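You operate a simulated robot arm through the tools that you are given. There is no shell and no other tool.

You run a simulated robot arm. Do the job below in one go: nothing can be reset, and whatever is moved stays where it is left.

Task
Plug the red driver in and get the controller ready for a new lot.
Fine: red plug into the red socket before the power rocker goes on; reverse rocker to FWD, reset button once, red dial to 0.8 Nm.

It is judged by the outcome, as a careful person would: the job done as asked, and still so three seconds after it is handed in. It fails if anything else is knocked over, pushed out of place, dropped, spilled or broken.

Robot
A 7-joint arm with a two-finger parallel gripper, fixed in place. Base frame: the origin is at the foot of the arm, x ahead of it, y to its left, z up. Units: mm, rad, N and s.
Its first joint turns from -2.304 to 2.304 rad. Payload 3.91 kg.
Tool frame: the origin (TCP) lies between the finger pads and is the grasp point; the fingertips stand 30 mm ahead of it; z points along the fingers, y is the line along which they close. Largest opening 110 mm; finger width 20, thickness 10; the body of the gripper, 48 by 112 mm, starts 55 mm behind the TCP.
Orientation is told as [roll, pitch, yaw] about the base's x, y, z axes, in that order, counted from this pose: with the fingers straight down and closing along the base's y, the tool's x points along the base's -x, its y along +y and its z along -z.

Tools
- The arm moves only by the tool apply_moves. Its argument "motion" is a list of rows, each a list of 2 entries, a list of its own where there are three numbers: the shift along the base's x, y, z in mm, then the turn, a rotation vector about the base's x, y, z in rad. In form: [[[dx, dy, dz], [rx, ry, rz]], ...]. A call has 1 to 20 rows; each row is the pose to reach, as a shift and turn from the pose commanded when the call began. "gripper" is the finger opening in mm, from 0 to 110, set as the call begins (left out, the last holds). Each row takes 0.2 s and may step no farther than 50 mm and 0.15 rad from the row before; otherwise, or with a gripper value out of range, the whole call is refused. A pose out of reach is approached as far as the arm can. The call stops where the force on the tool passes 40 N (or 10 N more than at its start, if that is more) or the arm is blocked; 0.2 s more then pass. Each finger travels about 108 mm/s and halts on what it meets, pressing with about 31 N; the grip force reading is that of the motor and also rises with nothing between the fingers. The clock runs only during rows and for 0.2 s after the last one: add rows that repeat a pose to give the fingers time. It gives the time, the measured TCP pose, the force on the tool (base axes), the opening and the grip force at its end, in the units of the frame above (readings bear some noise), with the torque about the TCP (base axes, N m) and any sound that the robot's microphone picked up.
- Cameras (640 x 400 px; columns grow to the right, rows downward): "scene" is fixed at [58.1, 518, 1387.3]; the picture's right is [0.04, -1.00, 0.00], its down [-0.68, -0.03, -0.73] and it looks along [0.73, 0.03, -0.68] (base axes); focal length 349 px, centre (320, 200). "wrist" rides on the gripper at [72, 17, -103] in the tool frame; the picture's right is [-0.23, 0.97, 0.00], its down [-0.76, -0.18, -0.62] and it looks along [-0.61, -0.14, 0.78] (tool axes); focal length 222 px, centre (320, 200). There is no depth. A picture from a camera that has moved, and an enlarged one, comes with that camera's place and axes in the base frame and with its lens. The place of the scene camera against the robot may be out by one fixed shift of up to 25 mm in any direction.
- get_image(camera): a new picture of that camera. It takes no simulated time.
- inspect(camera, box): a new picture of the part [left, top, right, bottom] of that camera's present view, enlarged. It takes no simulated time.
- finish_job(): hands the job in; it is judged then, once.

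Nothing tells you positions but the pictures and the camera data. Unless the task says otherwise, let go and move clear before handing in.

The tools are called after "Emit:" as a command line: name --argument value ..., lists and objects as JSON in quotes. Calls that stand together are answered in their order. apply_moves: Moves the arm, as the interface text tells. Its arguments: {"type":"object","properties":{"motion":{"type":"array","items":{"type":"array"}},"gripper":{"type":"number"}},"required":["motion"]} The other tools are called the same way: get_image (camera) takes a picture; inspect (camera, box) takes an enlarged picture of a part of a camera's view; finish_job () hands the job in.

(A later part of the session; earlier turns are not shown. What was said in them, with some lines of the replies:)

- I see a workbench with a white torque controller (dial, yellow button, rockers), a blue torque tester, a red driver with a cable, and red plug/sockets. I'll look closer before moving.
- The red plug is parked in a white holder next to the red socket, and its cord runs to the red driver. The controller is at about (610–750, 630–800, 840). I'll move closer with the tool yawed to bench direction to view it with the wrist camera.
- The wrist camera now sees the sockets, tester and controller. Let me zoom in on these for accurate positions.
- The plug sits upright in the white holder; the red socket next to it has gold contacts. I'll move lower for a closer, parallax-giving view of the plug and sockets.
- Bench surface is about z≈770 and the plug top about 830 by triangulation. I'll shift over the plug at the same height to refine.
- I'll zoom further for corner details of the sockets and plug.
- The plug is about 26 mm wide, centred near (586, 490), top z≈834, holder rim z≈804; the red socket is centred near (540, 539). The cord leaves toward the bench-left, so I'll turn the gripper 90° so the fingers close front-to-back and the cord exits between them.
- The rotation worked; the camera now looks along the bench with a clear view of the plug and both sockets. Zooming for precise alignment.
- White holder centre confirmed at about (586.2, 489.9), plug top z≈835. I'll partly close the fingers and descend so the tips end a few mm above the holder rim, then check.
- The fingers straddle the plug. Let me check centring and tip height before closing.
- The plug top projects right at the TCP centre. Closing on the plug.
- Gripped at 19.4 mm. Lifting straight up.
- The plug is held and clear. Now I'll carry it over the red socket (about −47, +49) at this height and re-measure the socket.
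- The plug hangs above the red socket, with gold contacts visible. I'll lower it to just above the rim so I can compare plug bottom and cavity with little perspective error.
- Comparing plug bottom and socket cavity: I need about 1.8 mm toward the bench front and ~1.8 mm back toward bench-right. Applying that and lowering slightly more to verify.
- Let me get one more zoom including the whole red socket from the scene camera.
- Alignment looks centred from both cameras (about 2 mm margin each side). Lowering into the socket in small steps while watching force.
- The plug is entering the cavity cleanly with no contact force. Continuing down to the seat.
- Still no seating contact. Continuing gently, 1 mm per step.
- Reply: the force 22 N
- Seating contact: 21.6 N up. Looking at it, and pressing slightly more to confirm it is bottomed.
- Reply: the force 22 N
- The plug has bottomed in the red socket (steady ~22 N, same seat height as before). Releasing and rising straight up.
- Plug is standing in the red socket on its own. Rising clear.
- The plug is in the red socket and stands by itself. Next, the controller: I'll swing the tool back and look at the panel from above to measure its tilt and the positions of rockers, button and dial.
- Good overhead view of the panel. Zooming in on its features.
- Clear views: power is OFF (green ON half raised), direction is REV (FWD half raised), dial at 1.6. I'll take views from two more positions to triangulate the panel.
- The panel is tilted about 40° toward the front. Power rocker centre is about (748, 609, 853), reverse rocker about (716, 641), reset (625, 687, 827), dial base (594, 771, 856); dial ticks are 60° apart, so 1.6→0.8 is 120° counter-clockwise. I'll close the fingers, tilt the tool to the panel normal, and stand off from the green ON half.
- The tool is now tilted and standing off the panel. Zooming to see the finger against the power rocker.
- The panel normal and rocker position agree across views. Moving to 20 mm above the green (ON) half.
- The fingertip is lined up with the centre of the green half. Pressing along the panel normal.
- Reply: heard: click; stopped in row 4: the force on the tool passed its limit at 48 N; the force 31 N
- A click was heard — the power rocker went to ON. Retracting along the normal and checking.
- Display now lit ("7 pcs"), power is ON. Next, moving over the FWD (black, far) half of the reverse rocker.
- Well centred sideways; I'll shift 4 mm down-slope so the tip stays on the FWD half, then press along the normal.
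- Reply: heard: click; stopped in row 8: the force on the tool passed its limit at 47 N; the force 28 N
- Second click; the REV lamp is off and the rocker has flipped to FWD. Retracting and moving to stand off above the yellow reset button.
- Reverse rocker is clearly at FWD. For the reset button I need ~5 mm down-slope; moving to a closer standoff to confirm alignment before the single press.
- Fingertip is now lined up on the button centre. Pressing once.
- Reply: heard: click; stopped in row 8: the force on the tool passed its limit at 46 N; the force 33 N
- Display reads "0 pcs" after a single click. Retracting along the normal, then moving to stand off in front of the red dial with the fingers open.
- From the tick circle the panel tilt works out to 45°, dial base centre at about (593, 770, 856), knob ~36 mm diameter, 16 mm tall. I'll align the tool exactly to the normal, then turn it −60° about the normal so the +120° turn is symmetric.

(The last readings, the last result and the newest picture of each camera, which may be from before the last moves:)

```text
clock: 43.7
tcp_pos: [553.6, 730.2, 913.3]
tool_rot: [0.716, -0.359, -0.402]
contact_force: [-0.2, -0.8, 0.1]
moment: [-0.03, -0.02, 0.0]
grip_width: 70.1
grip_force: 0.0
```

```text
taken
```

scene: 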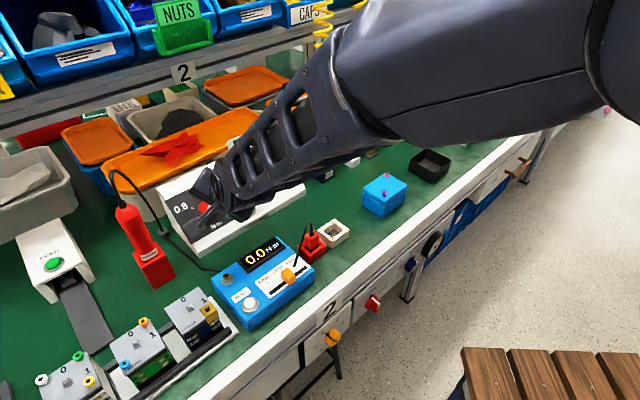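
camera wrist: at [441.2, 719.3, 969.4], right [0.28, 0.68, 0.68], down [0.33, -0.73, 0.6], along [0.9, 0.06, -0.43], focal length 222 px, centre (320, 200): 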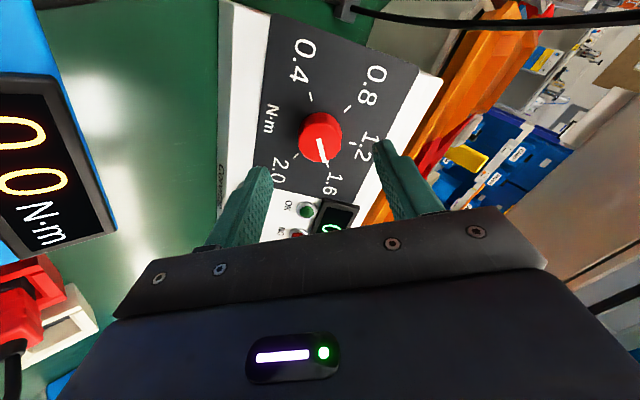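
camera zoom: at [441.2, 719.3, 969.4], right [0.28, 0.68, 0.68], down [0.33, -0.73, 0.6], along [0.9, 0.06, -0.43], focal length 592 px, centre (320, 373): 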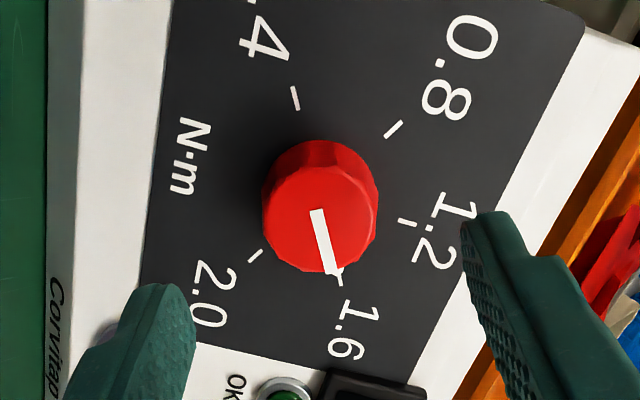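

The dial centre projects exactly on the tool axis and the ticks confirm the tool is perpendicular to the panel. Advancing 42 mm along the normal with the fingers open around the knob.

Emit:
apply_moves --motion '[[[5, 5, -7.1], [0, 0, 0]], [[10, 9.9, -14.1], [0, 0, 0]], [[15, 14.9, -21.2], [0, 0, 0]], [[19, 18.8, -26.9], [0, 0, 0]], [[21.1, 20.9, -29.7], [0, 0, 0]], [[21.1, 20.9, -29.7], [0, 0, 0]]]'

Emit:
get_image --camera "wrist"

Emit:
inspect --camera "wrist" --box '[220, 80, 420, 230]'

Emit:
inspect --camera "scene" --box '[150, 150, 270, 250]'

```text
clock: 45.1
tcp_pos: [575.0, 751.6, 882.5]
tool_rot: [0.713, -0.363, -0.403]
contact_force: [-1.4, -0.1, 0.1]
moment: [0.02, 0.03, 0.02]
grip_width: 70.0
grip_force: 0.0
```

```text
taken
camera wrist: at [462.2, 740.4, 939.7], right [0.28, 0.68, 0.68], down [0.33, -0.73, 0.6], along [0.9, 0.06, -0.43], focal length 222 px, centre (320, 200)
```

wrist: 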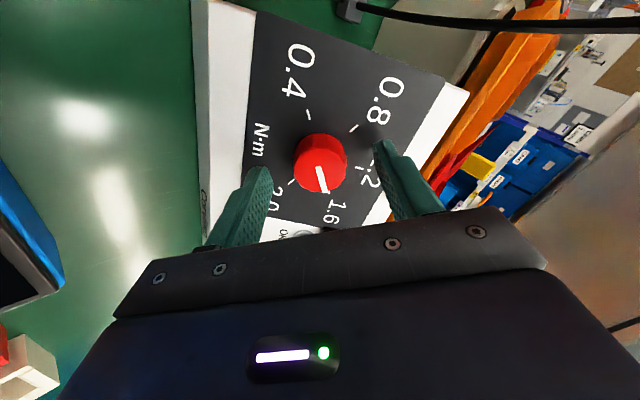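

```text
2.67 times, centred on (320, 155) of wrist
camera zoom: at [462.2, 740.4, 939.7], right [0.28, 0.68, 0.68], down [0.33, -0.73, 0.6], along [0.9, 0.06, -0.43], focal length 592 px, centre (320, 320)
```

zoom: 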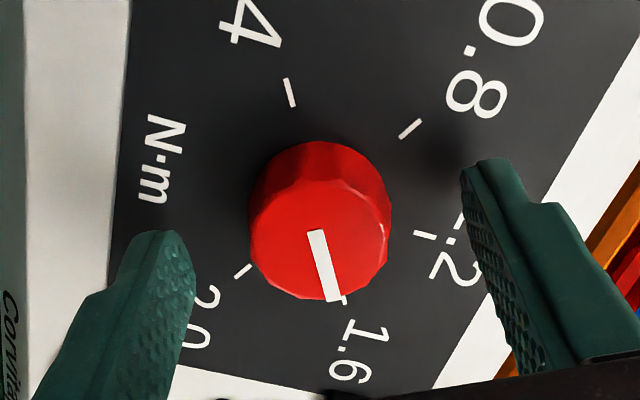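

```text
4.00 times, centred on (210, 200) of scene
camera zoom: at [58.1, 518.0, 1387.3], right [0.04, -1.0, 0.0], down [-0.68, -0.03, -0.73], along [0.73, 0.03, -0.68], focal length 1396 px, centre (760, 200)
```

zoom: 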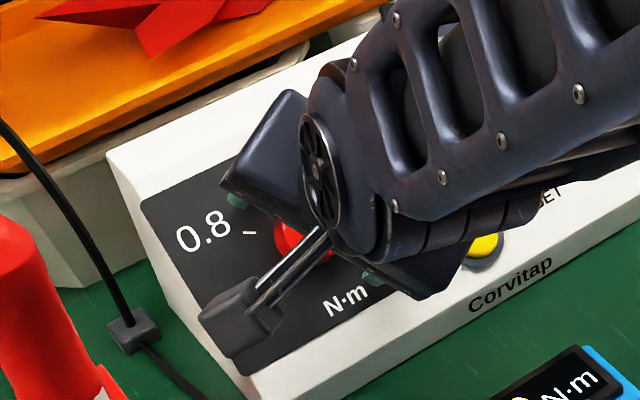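

Centred on the knob with the tips ~7 mm above the plate. Advancing 3.5 mm more, then closing on the knob.

Emit:
apply_moves --motion '[[[1.0, 1.0, -1.4], [0, 0, 0]], [[1.8, 1.7, -2.5], [0, 0, 0]], [[1.8, 1.7, -2.5], [0, 0, 0]]]'

Emit:
apply_moves --gripper 25 --motion '[[[0, 0, 0], [0, 0, 0]], [[0, 0, 0], [0, 0, 0]], [[0, 0, 0], [0, 0, 0]]]'

Emit:
inspect --camera "wrist" --box '[220, 80, 420, 230]'

```text
clock: 45.9
tcp_pos: [576.2, 752.6, 879.5]
tool_rot: [0.716, -0.36, -0.404]
contact_force: [-0.4, 0.2, 0.0]
moment: [-0.01, 0.0, -0.03]
grip_width: 69.9
grip_force: 0.0
```

```text
clock: 46.7
tcp_pos: [576.8, 753.1, 879.7]
tool_rot: [0.713, -0.361, -0.402]
contact_force: [-2.1, -3.1, -2.1]
moment: [-0.09, 0.04, -0.01]
grip_width: 35.0
grip_force: 44.4
```

```text
2.67 times, centred on (320, 155) of wrist
camera zoom: at [463.9, 742.1, 937.1], right [0.28, 0.68, 0.68], down [0.33, -0.73, 0.6], along [0.9, 0.06, -0.43], focal length 592 px, centre (320, 320)
```

zoom: 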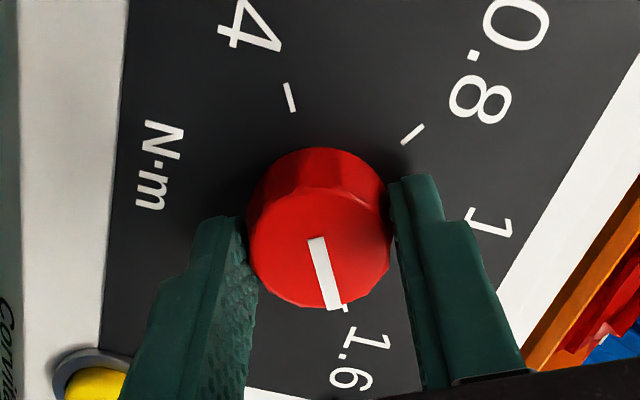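

The knob is gripped (35 mm). Turning counter-clockwise about the panel normal — first 60°, then checking.

Emit:
apply_moves --motion '[[[0, 0, 0], [-0.0585, -0.0579, 0.0823]], [[0, 0, 0], [-0.117, -0.1157, 0.1645]], [[0, 0, 0], [-0.1755, -0.1736, 0.2468]], [[0, 0, 0], [-0.234, -0.2314, 0.3291]], [[0, 0, 0], [-0.2924, -0.2893, 0.4113]], [[0, 0, 0], [-0.3509, -0.3471, 0.4936]], [[0, 0, 0], [-0.4094, -0.405, 0.5759]], [[0, 0, 0], [-0.4679, -0.4628, 0.6581]], [[0, 0, 0], [-0.5264, -0.5207, 0.7404]], [[0, 0, 0], [-0.5264, -0.5207, 0.7404]]]'

Emit:
get_image --camera "wrist"

Emit:
inspect --camera "wrist" --box '[220, 80, 420, 230]'

Emit:
get_image --camera "scene"

```text
clock: 48.9
tcp_pos: [576.9, 753.9, 880.1]
tool_rot: [0.0, -0.786, 0.784]
contact_force: [-8.7, -3.4, 3.8]
moment: [0.01, 0.09, 0.1]
grip_width: 35.2
grip_force: 45.1
```

```text
taken
camera wrist: at [476.7, 678.2, 901.3], right [-0.57, 0.8, 0.16], down [0.2, -0.06, 0.98], along [0.8, 0.59, -0.12], focal length 222 px, centre (320, 200)
```

wrist: 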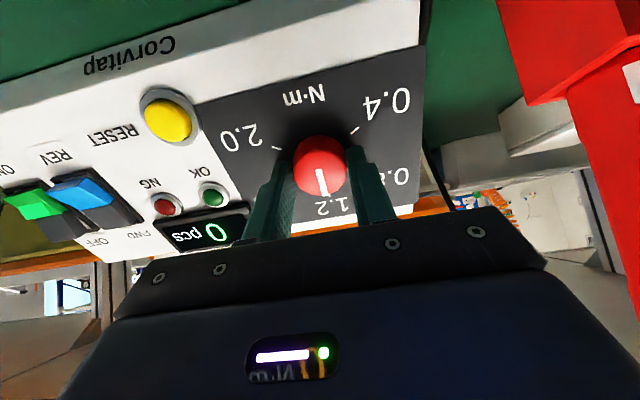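

```text
2.67 times, centred on (320, 155) of wrist
camera zoom: at [476.7, 678.2, 901.3], right [-0.57, 0.8, 0.16], down [0.2, -0.06, 0.98], along [0.8, 0.59, -0.12], focal length 592 px, centre (320, 320)
```

zoom: 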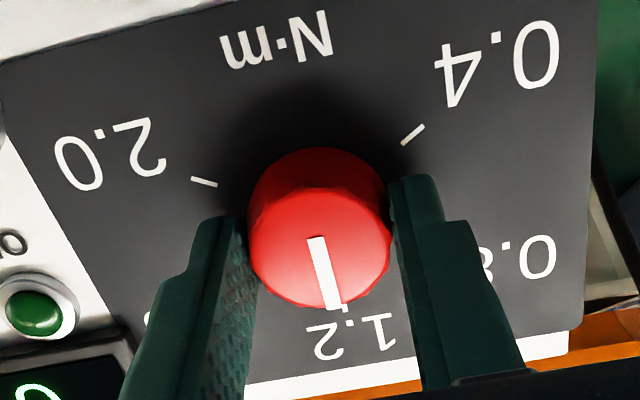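

```text
taken
```

scene: 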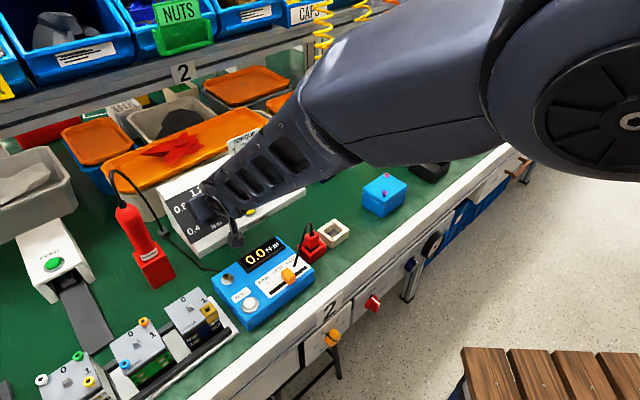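

The knob followed exactly, pointer now at 1.2. Turning the remaining 60° to 0.8.

Emit:
apply_moves --motion '[[[0, 0, 0], [-0.0585, -0.0579, 0.0823]], [[0, 0, 0], [-0.117, -0.1157, 0.1645]], [[0, 0, 0], [-0.1755, -0.1736, 0.2468]], [[0, 0, 0], [-0.234, -0.2314, 0.3291]], [[0, 0, 0], [-0.2924, -0.2893, 0.4113]], [[0, 0, 0], [-0.3509, -0.3471, 0.4936]], [[0, 0, 0], [-0.4094, -0.405, 0.5759]], [[0, 0, 0], [-0.4679, -0.4628, 0.6581]], [[0, 0, 0], [-0.5264, -0.5207, 0.7404]], [[0, 0, 0], [-0.5264, -0.5207, 0.7404]]]'

Emit:
get_image --camera "wrist"

Emit:
inspect --camera "wrist" --box '[220, 80, 420, 230]'

Emit:
get_image --camera "scene"

```text
clock: 51.1
tcp_pos: [575.4, 753.0, 880.1]
tool_rot: [-0.715, -0.361, 1.966]
contact_force: [-13.5, -3.8, 6.4]
moment: [0.07, 0.16, 0.17]
grip_width: 35.1
grip_force: 45.1
```

```text
taken
camera wrist: at [537.5, 638.6, 916.5], right [-0.85, 0.12, -0.52], down [-0.45, 0.36, 0.82], along [0.29, 0.92, -0.25], focal length 222 px, centre (320, 200)
```

wrist: 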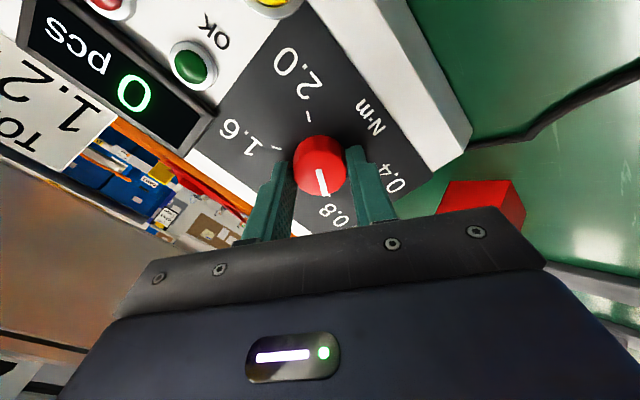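

```text
2.67 times, centred on (320, 155) of wrist
camera zoom: at [537.5, 638.6, 916.5], right [-0.85, 0.12, -0.52], down [-0.45, 0.36, 0.82], along [0.29, 0.92, -0.25], focal length 592 px, centre (320, 320)
```

zoom: 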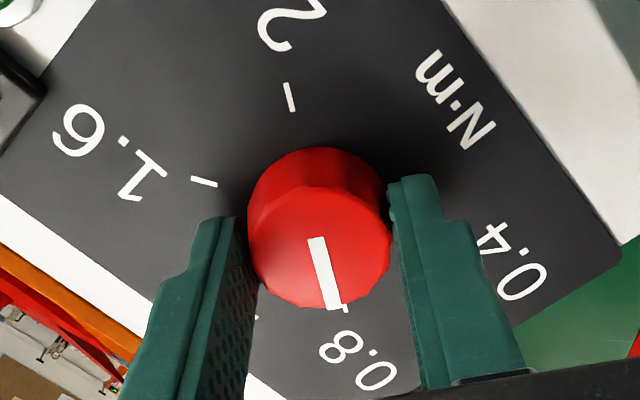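

```text
taken
```

scene: 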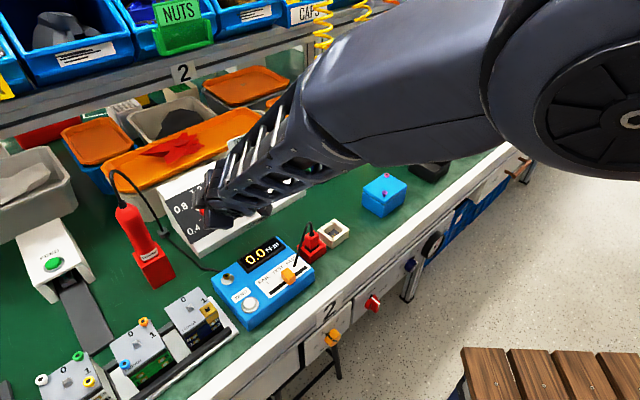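

The pointer is on the 0.8 tick. Releasing the knob and backing off along the normal.

Emit:
apply_moves --gripper 62 --motion '[[[0, 0, 0], [0, 0, 0]], [[0, 0, 0], [0, 0, 0]], [[0, 0, 0], [0, 0, 0]]]'

Emit:
apply_moves --motion '[[[-5, -5, 7.1], [0, 0, 0]], [[-12.6, -12.4, 17.7], [0, 0, 0]], [[-22.6, -22.4, 31.8], [0, 0, 0]], [[-35.2, -34.8, 49.5], [0, 0, 0]], [[-45, -45, 70], [0, 0, 0]], [[-45, -45, 70], [0, 0, 0]]]'

Emit:
get_image --camera "wrist"

Emit:
inspect --camera "wrist" --box '[220, 60, 420, 210]'

Emit:
get_image --camera "scene"

```text
clock: 51.9
tcp_pos: [575.8, 753.5, 879.0]
tool_rot: [-0.712, -0.361, 1.961]
contact_force: [0.3, 0.1, -0.3]
moment: [0.01, -0.03, 0.0]
grip_width: 62.0
grip_force: 0.0
```

```text
clock: 53.3
tcp_pos: [532.3, 707.9, 949.7]
tool_rot: [-0.712, -0.362, 1.962]
contact_force: [0.5, -0.5, -0.8]
moment: [0.0, 0.05, 0.02]
grip_width: 62.2
grip_force: 0.2
```

```text
taken
camera wrist: at [493.6, 594.0, 986.6], right [-0.85, 0.12, -0.52], down [-0.44, 0.36, 0.82], along [0.29, 0.92, -0.25], focal length 222 px, centre (320, 200)
```

wrist: 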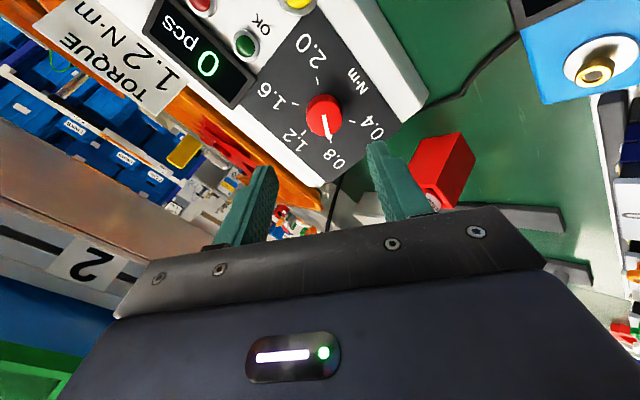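

```text
2.67 times, centred on (320, 135) of wrist
camera zoom: at [493.6, 594.0, 986.6], right [-0.85, 0.12, -0.52], down [-0.44, 0.36, 0.82], along [0.29, 0.92, -0.25], focal length 592 px, centre (320, 373)
```

zoom: 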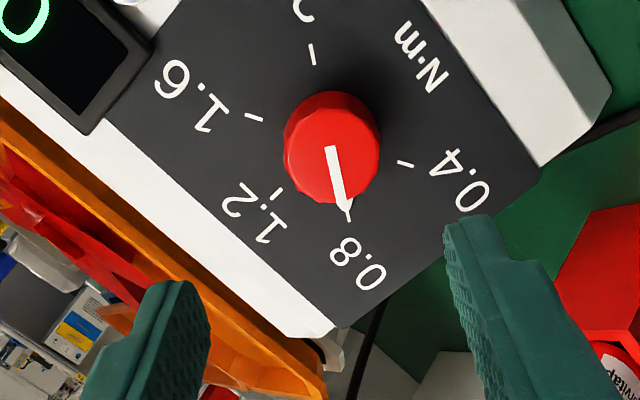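

```text
taken
```

scene: 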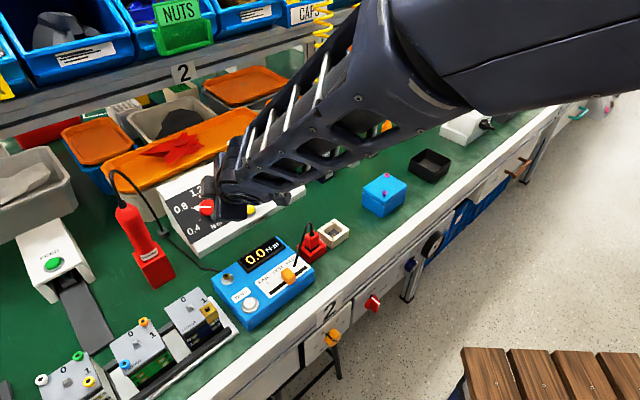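

Dial clearly at 0.8 and display at 0 pcs. Moving the arm clear (undoing the twist and tilt, rising and backing off) so the scene camera can check everything.

Emit:
apply_moves --motion '[[[-3, -8, 12], [0.0702, 0.0694, -0.0987]], [[-6, -16, 24], [0.1404, 0.1389, -0.1974]], [[-9, -24, 36], [0.2106, 0.2083, -0.2962]], [[-12, -32, 48], [0.2807, 0.2777, -0.3949]], [[-15, -40, 60], [0.3509, 0.3471, -0.4936]], [[-18, -48, 72], [0.4211, 0.4166, -0.5923]], [[-21, -56, 84], [0.4913, 0.486, -0.691]], [[-25, -65, 95], [0.5264, 0.5207, -0.7404]], [[-25, -65, 95], [0.5264, 0.5207, -0.7404]]]'

Emit:
apply_moves --motion '[[[-5, -25, 5], [-0.092, 0.093, 0]], [[-10, -50, 10], [-0.184, 0.186, 0]], [[-15, -80, 15], [-0.276, 0.279, 0]], [[-20, -110, 20], [-0.368, 0.372, 0]], [[-30, -145, 25], [-0.46, 0.465, 0]], [[-40, -180, 30], [-0.552, 0.558, 0]], [[-50, -215, 35], [-0.552, 0.558, 0]], [[-60, -250, 35], [-0.552, 0.558, 0]], [[-60, -250, 35], [-0.552, 0.558, 0]]]'

Emit:
get_image --camera "scene"

Emit:
inspect --camera "scene" --box '[150, 120, 310, 260]'

Emit:
inspect --camera "scene" --box '[282, 205, 352, 265]'

Emit:
get_image --camera "wrist"

```text
clock: 55.3
tcp_pos: [505.7, 641.5, 1045.0]
tool_rot: [0.001, -0.786, 0.778]
contact_force: [-0.3, -0.7, 0.1]
moment: [0.0, -0.03, -0.02]
grip_width: 61.9
grip_force: 0.0
```

```text
clock: 57.3
tcp_pos: [445.3, 393.3, 1078.0]
tool_rot: [0.001, 0.001, 0.779]
contact_force: [-0.4, -0.3, -0.6]
moment: [-0.04, 0.01, 0.04]
grip_width: 62.0
grip_force: 0.1
```

```text
taken
```

scene: 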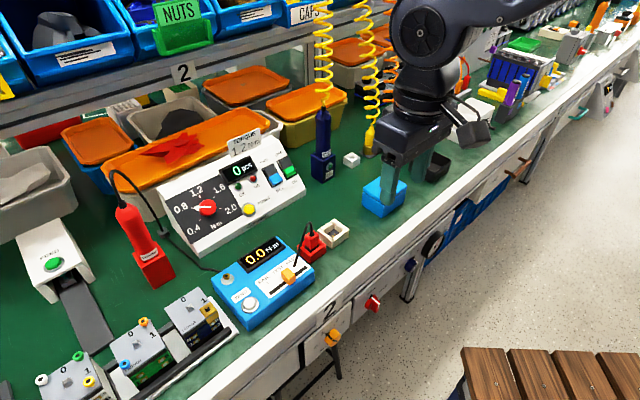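

```text
2.86 times, centred on (230, 190) of scene
camera zoom: at [58.1, 518.0, 1387.3], right [0.04, -1.0, 0.0], down [-0.68, -0.03, -0.73], along [0.73, 0.03, -0.68], focal length 997 px, centre (577, 229)
```

zoom: 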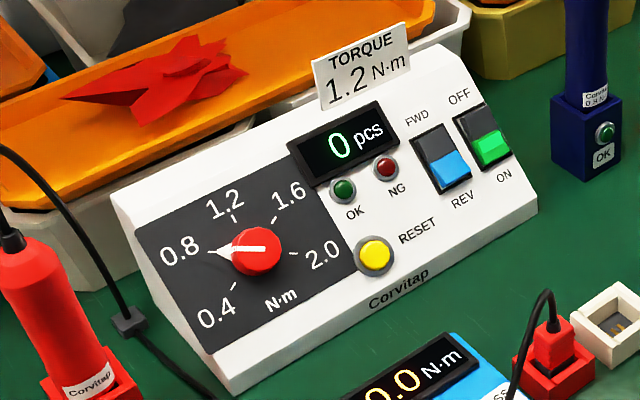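

```text
6.67 times, centred on (317, 235) of scene
camera zoom: at [58.1, 518.0, 1387.3], right [0.04, -1.0, 0.0], down [-0.68, -0.03, -0.73], along [0.73, 0.03, -0.68], focal length 2326 px, centre (340, -33)
```

zoom: 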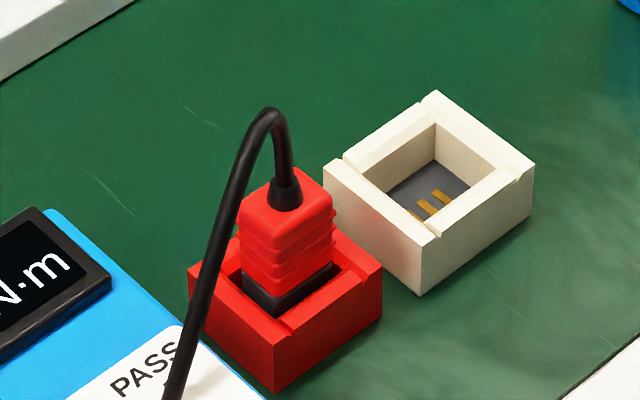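

```text
taken
camera wrist: at [382.7, 353.5, 1181.2], right [-0.52, 0.85, 0.0], down [0.67, 0.41, 0.62], along [0.53, 0.33, -0.78], focal length 222 px, centre (320, 200)
```

wrist: 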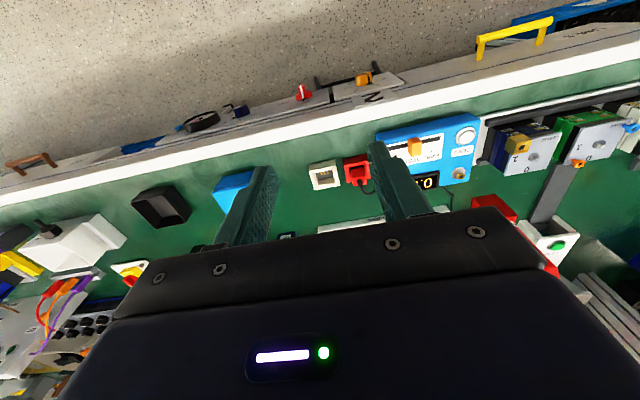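

Everything appears in place. One last close check of the dial pointer, rockers and the plug's seating.

Emit:
inspect --camera "scene" --box '[165, 170, 245, 245]'

Emit:
inspect --camera "scene" --box '[230, 150, 310, 220]'

Emit:
inspect --camera "wrist" --box '[300, 140, 390, 200]'

```text
5.33 times, centred on (205, 208) of scene
camera zoom: at [58.1, 518.0, 1387.3], right [0.04, -1.0, 0.0], down [-0.68, -0.03, -0.73], along [0.73, 0.03, -0.68], focal length 1861 px, centre (933, 160)
```

zoom: 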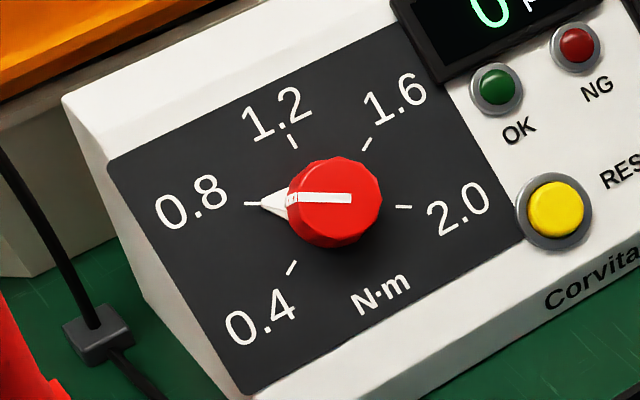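

```text
5.71 times, centred on (270, 185) of scene
camera zoom: at [58.1, 518.0, 1387.3], right [0.04, -1.0, 0.0], down [-0.68, -0.03, -0.73], along [0.73, 0.03, -0.68], focal length 1994 px, centre (606, 286)
```

zoom: 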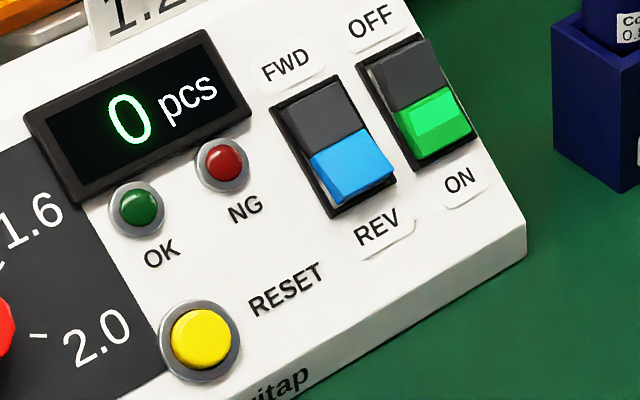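

```text
6.67 times, centred on (345, 170) of wrist
camera zoom: at [382.7, 353.5, 1181.2], right [-0.52, 0.85, 0.0], down [0.67, 0.41, 0.62], along [0.53, 0.33, -0.78], focal length 1481 px, centre (153, 400)
```

zoom: 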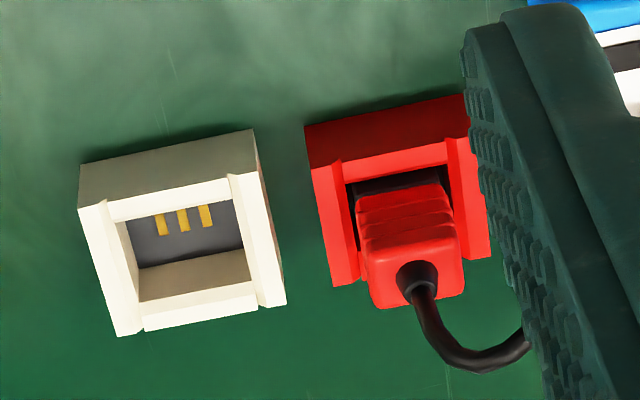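

The red plug is seated in the red socket, power is ON, direction is FWD and the counter reads 0 pcs. The dial pointer is on 0.8, nothing else has moved, and the arm is clear. Handing in.

Emit:
finish_job

```text
The job is handed in.
```

The red driver is plugged in and the controller is set for the new lot. I handed the job in with the arm clear.

- **Plug:** I moved the red plug from the white holder to the red socket before switching power on. It bottomed at the same depth as it had in the holder and stands upright on its own. There was no click from the plug itself.
- **Power:** The rocker clicked to ON, and the display lit showing 7 pcs.
- **Direction:** The reverse rocker clicked over to FWD, and its blue lamp went out.
- **Reset:** I pressed the yellow button once, with one click. The display now reads 0 pcs.
- **Torque dial:** I turned it from 1.6 to 0.8 Nm, and the pointer sits on the 0.8 tick.

In the final pictures the controller has not shifted and nothing else was knocked or moved. The small sign on top of the controller still says 1.2 Nm; I left it as it was.
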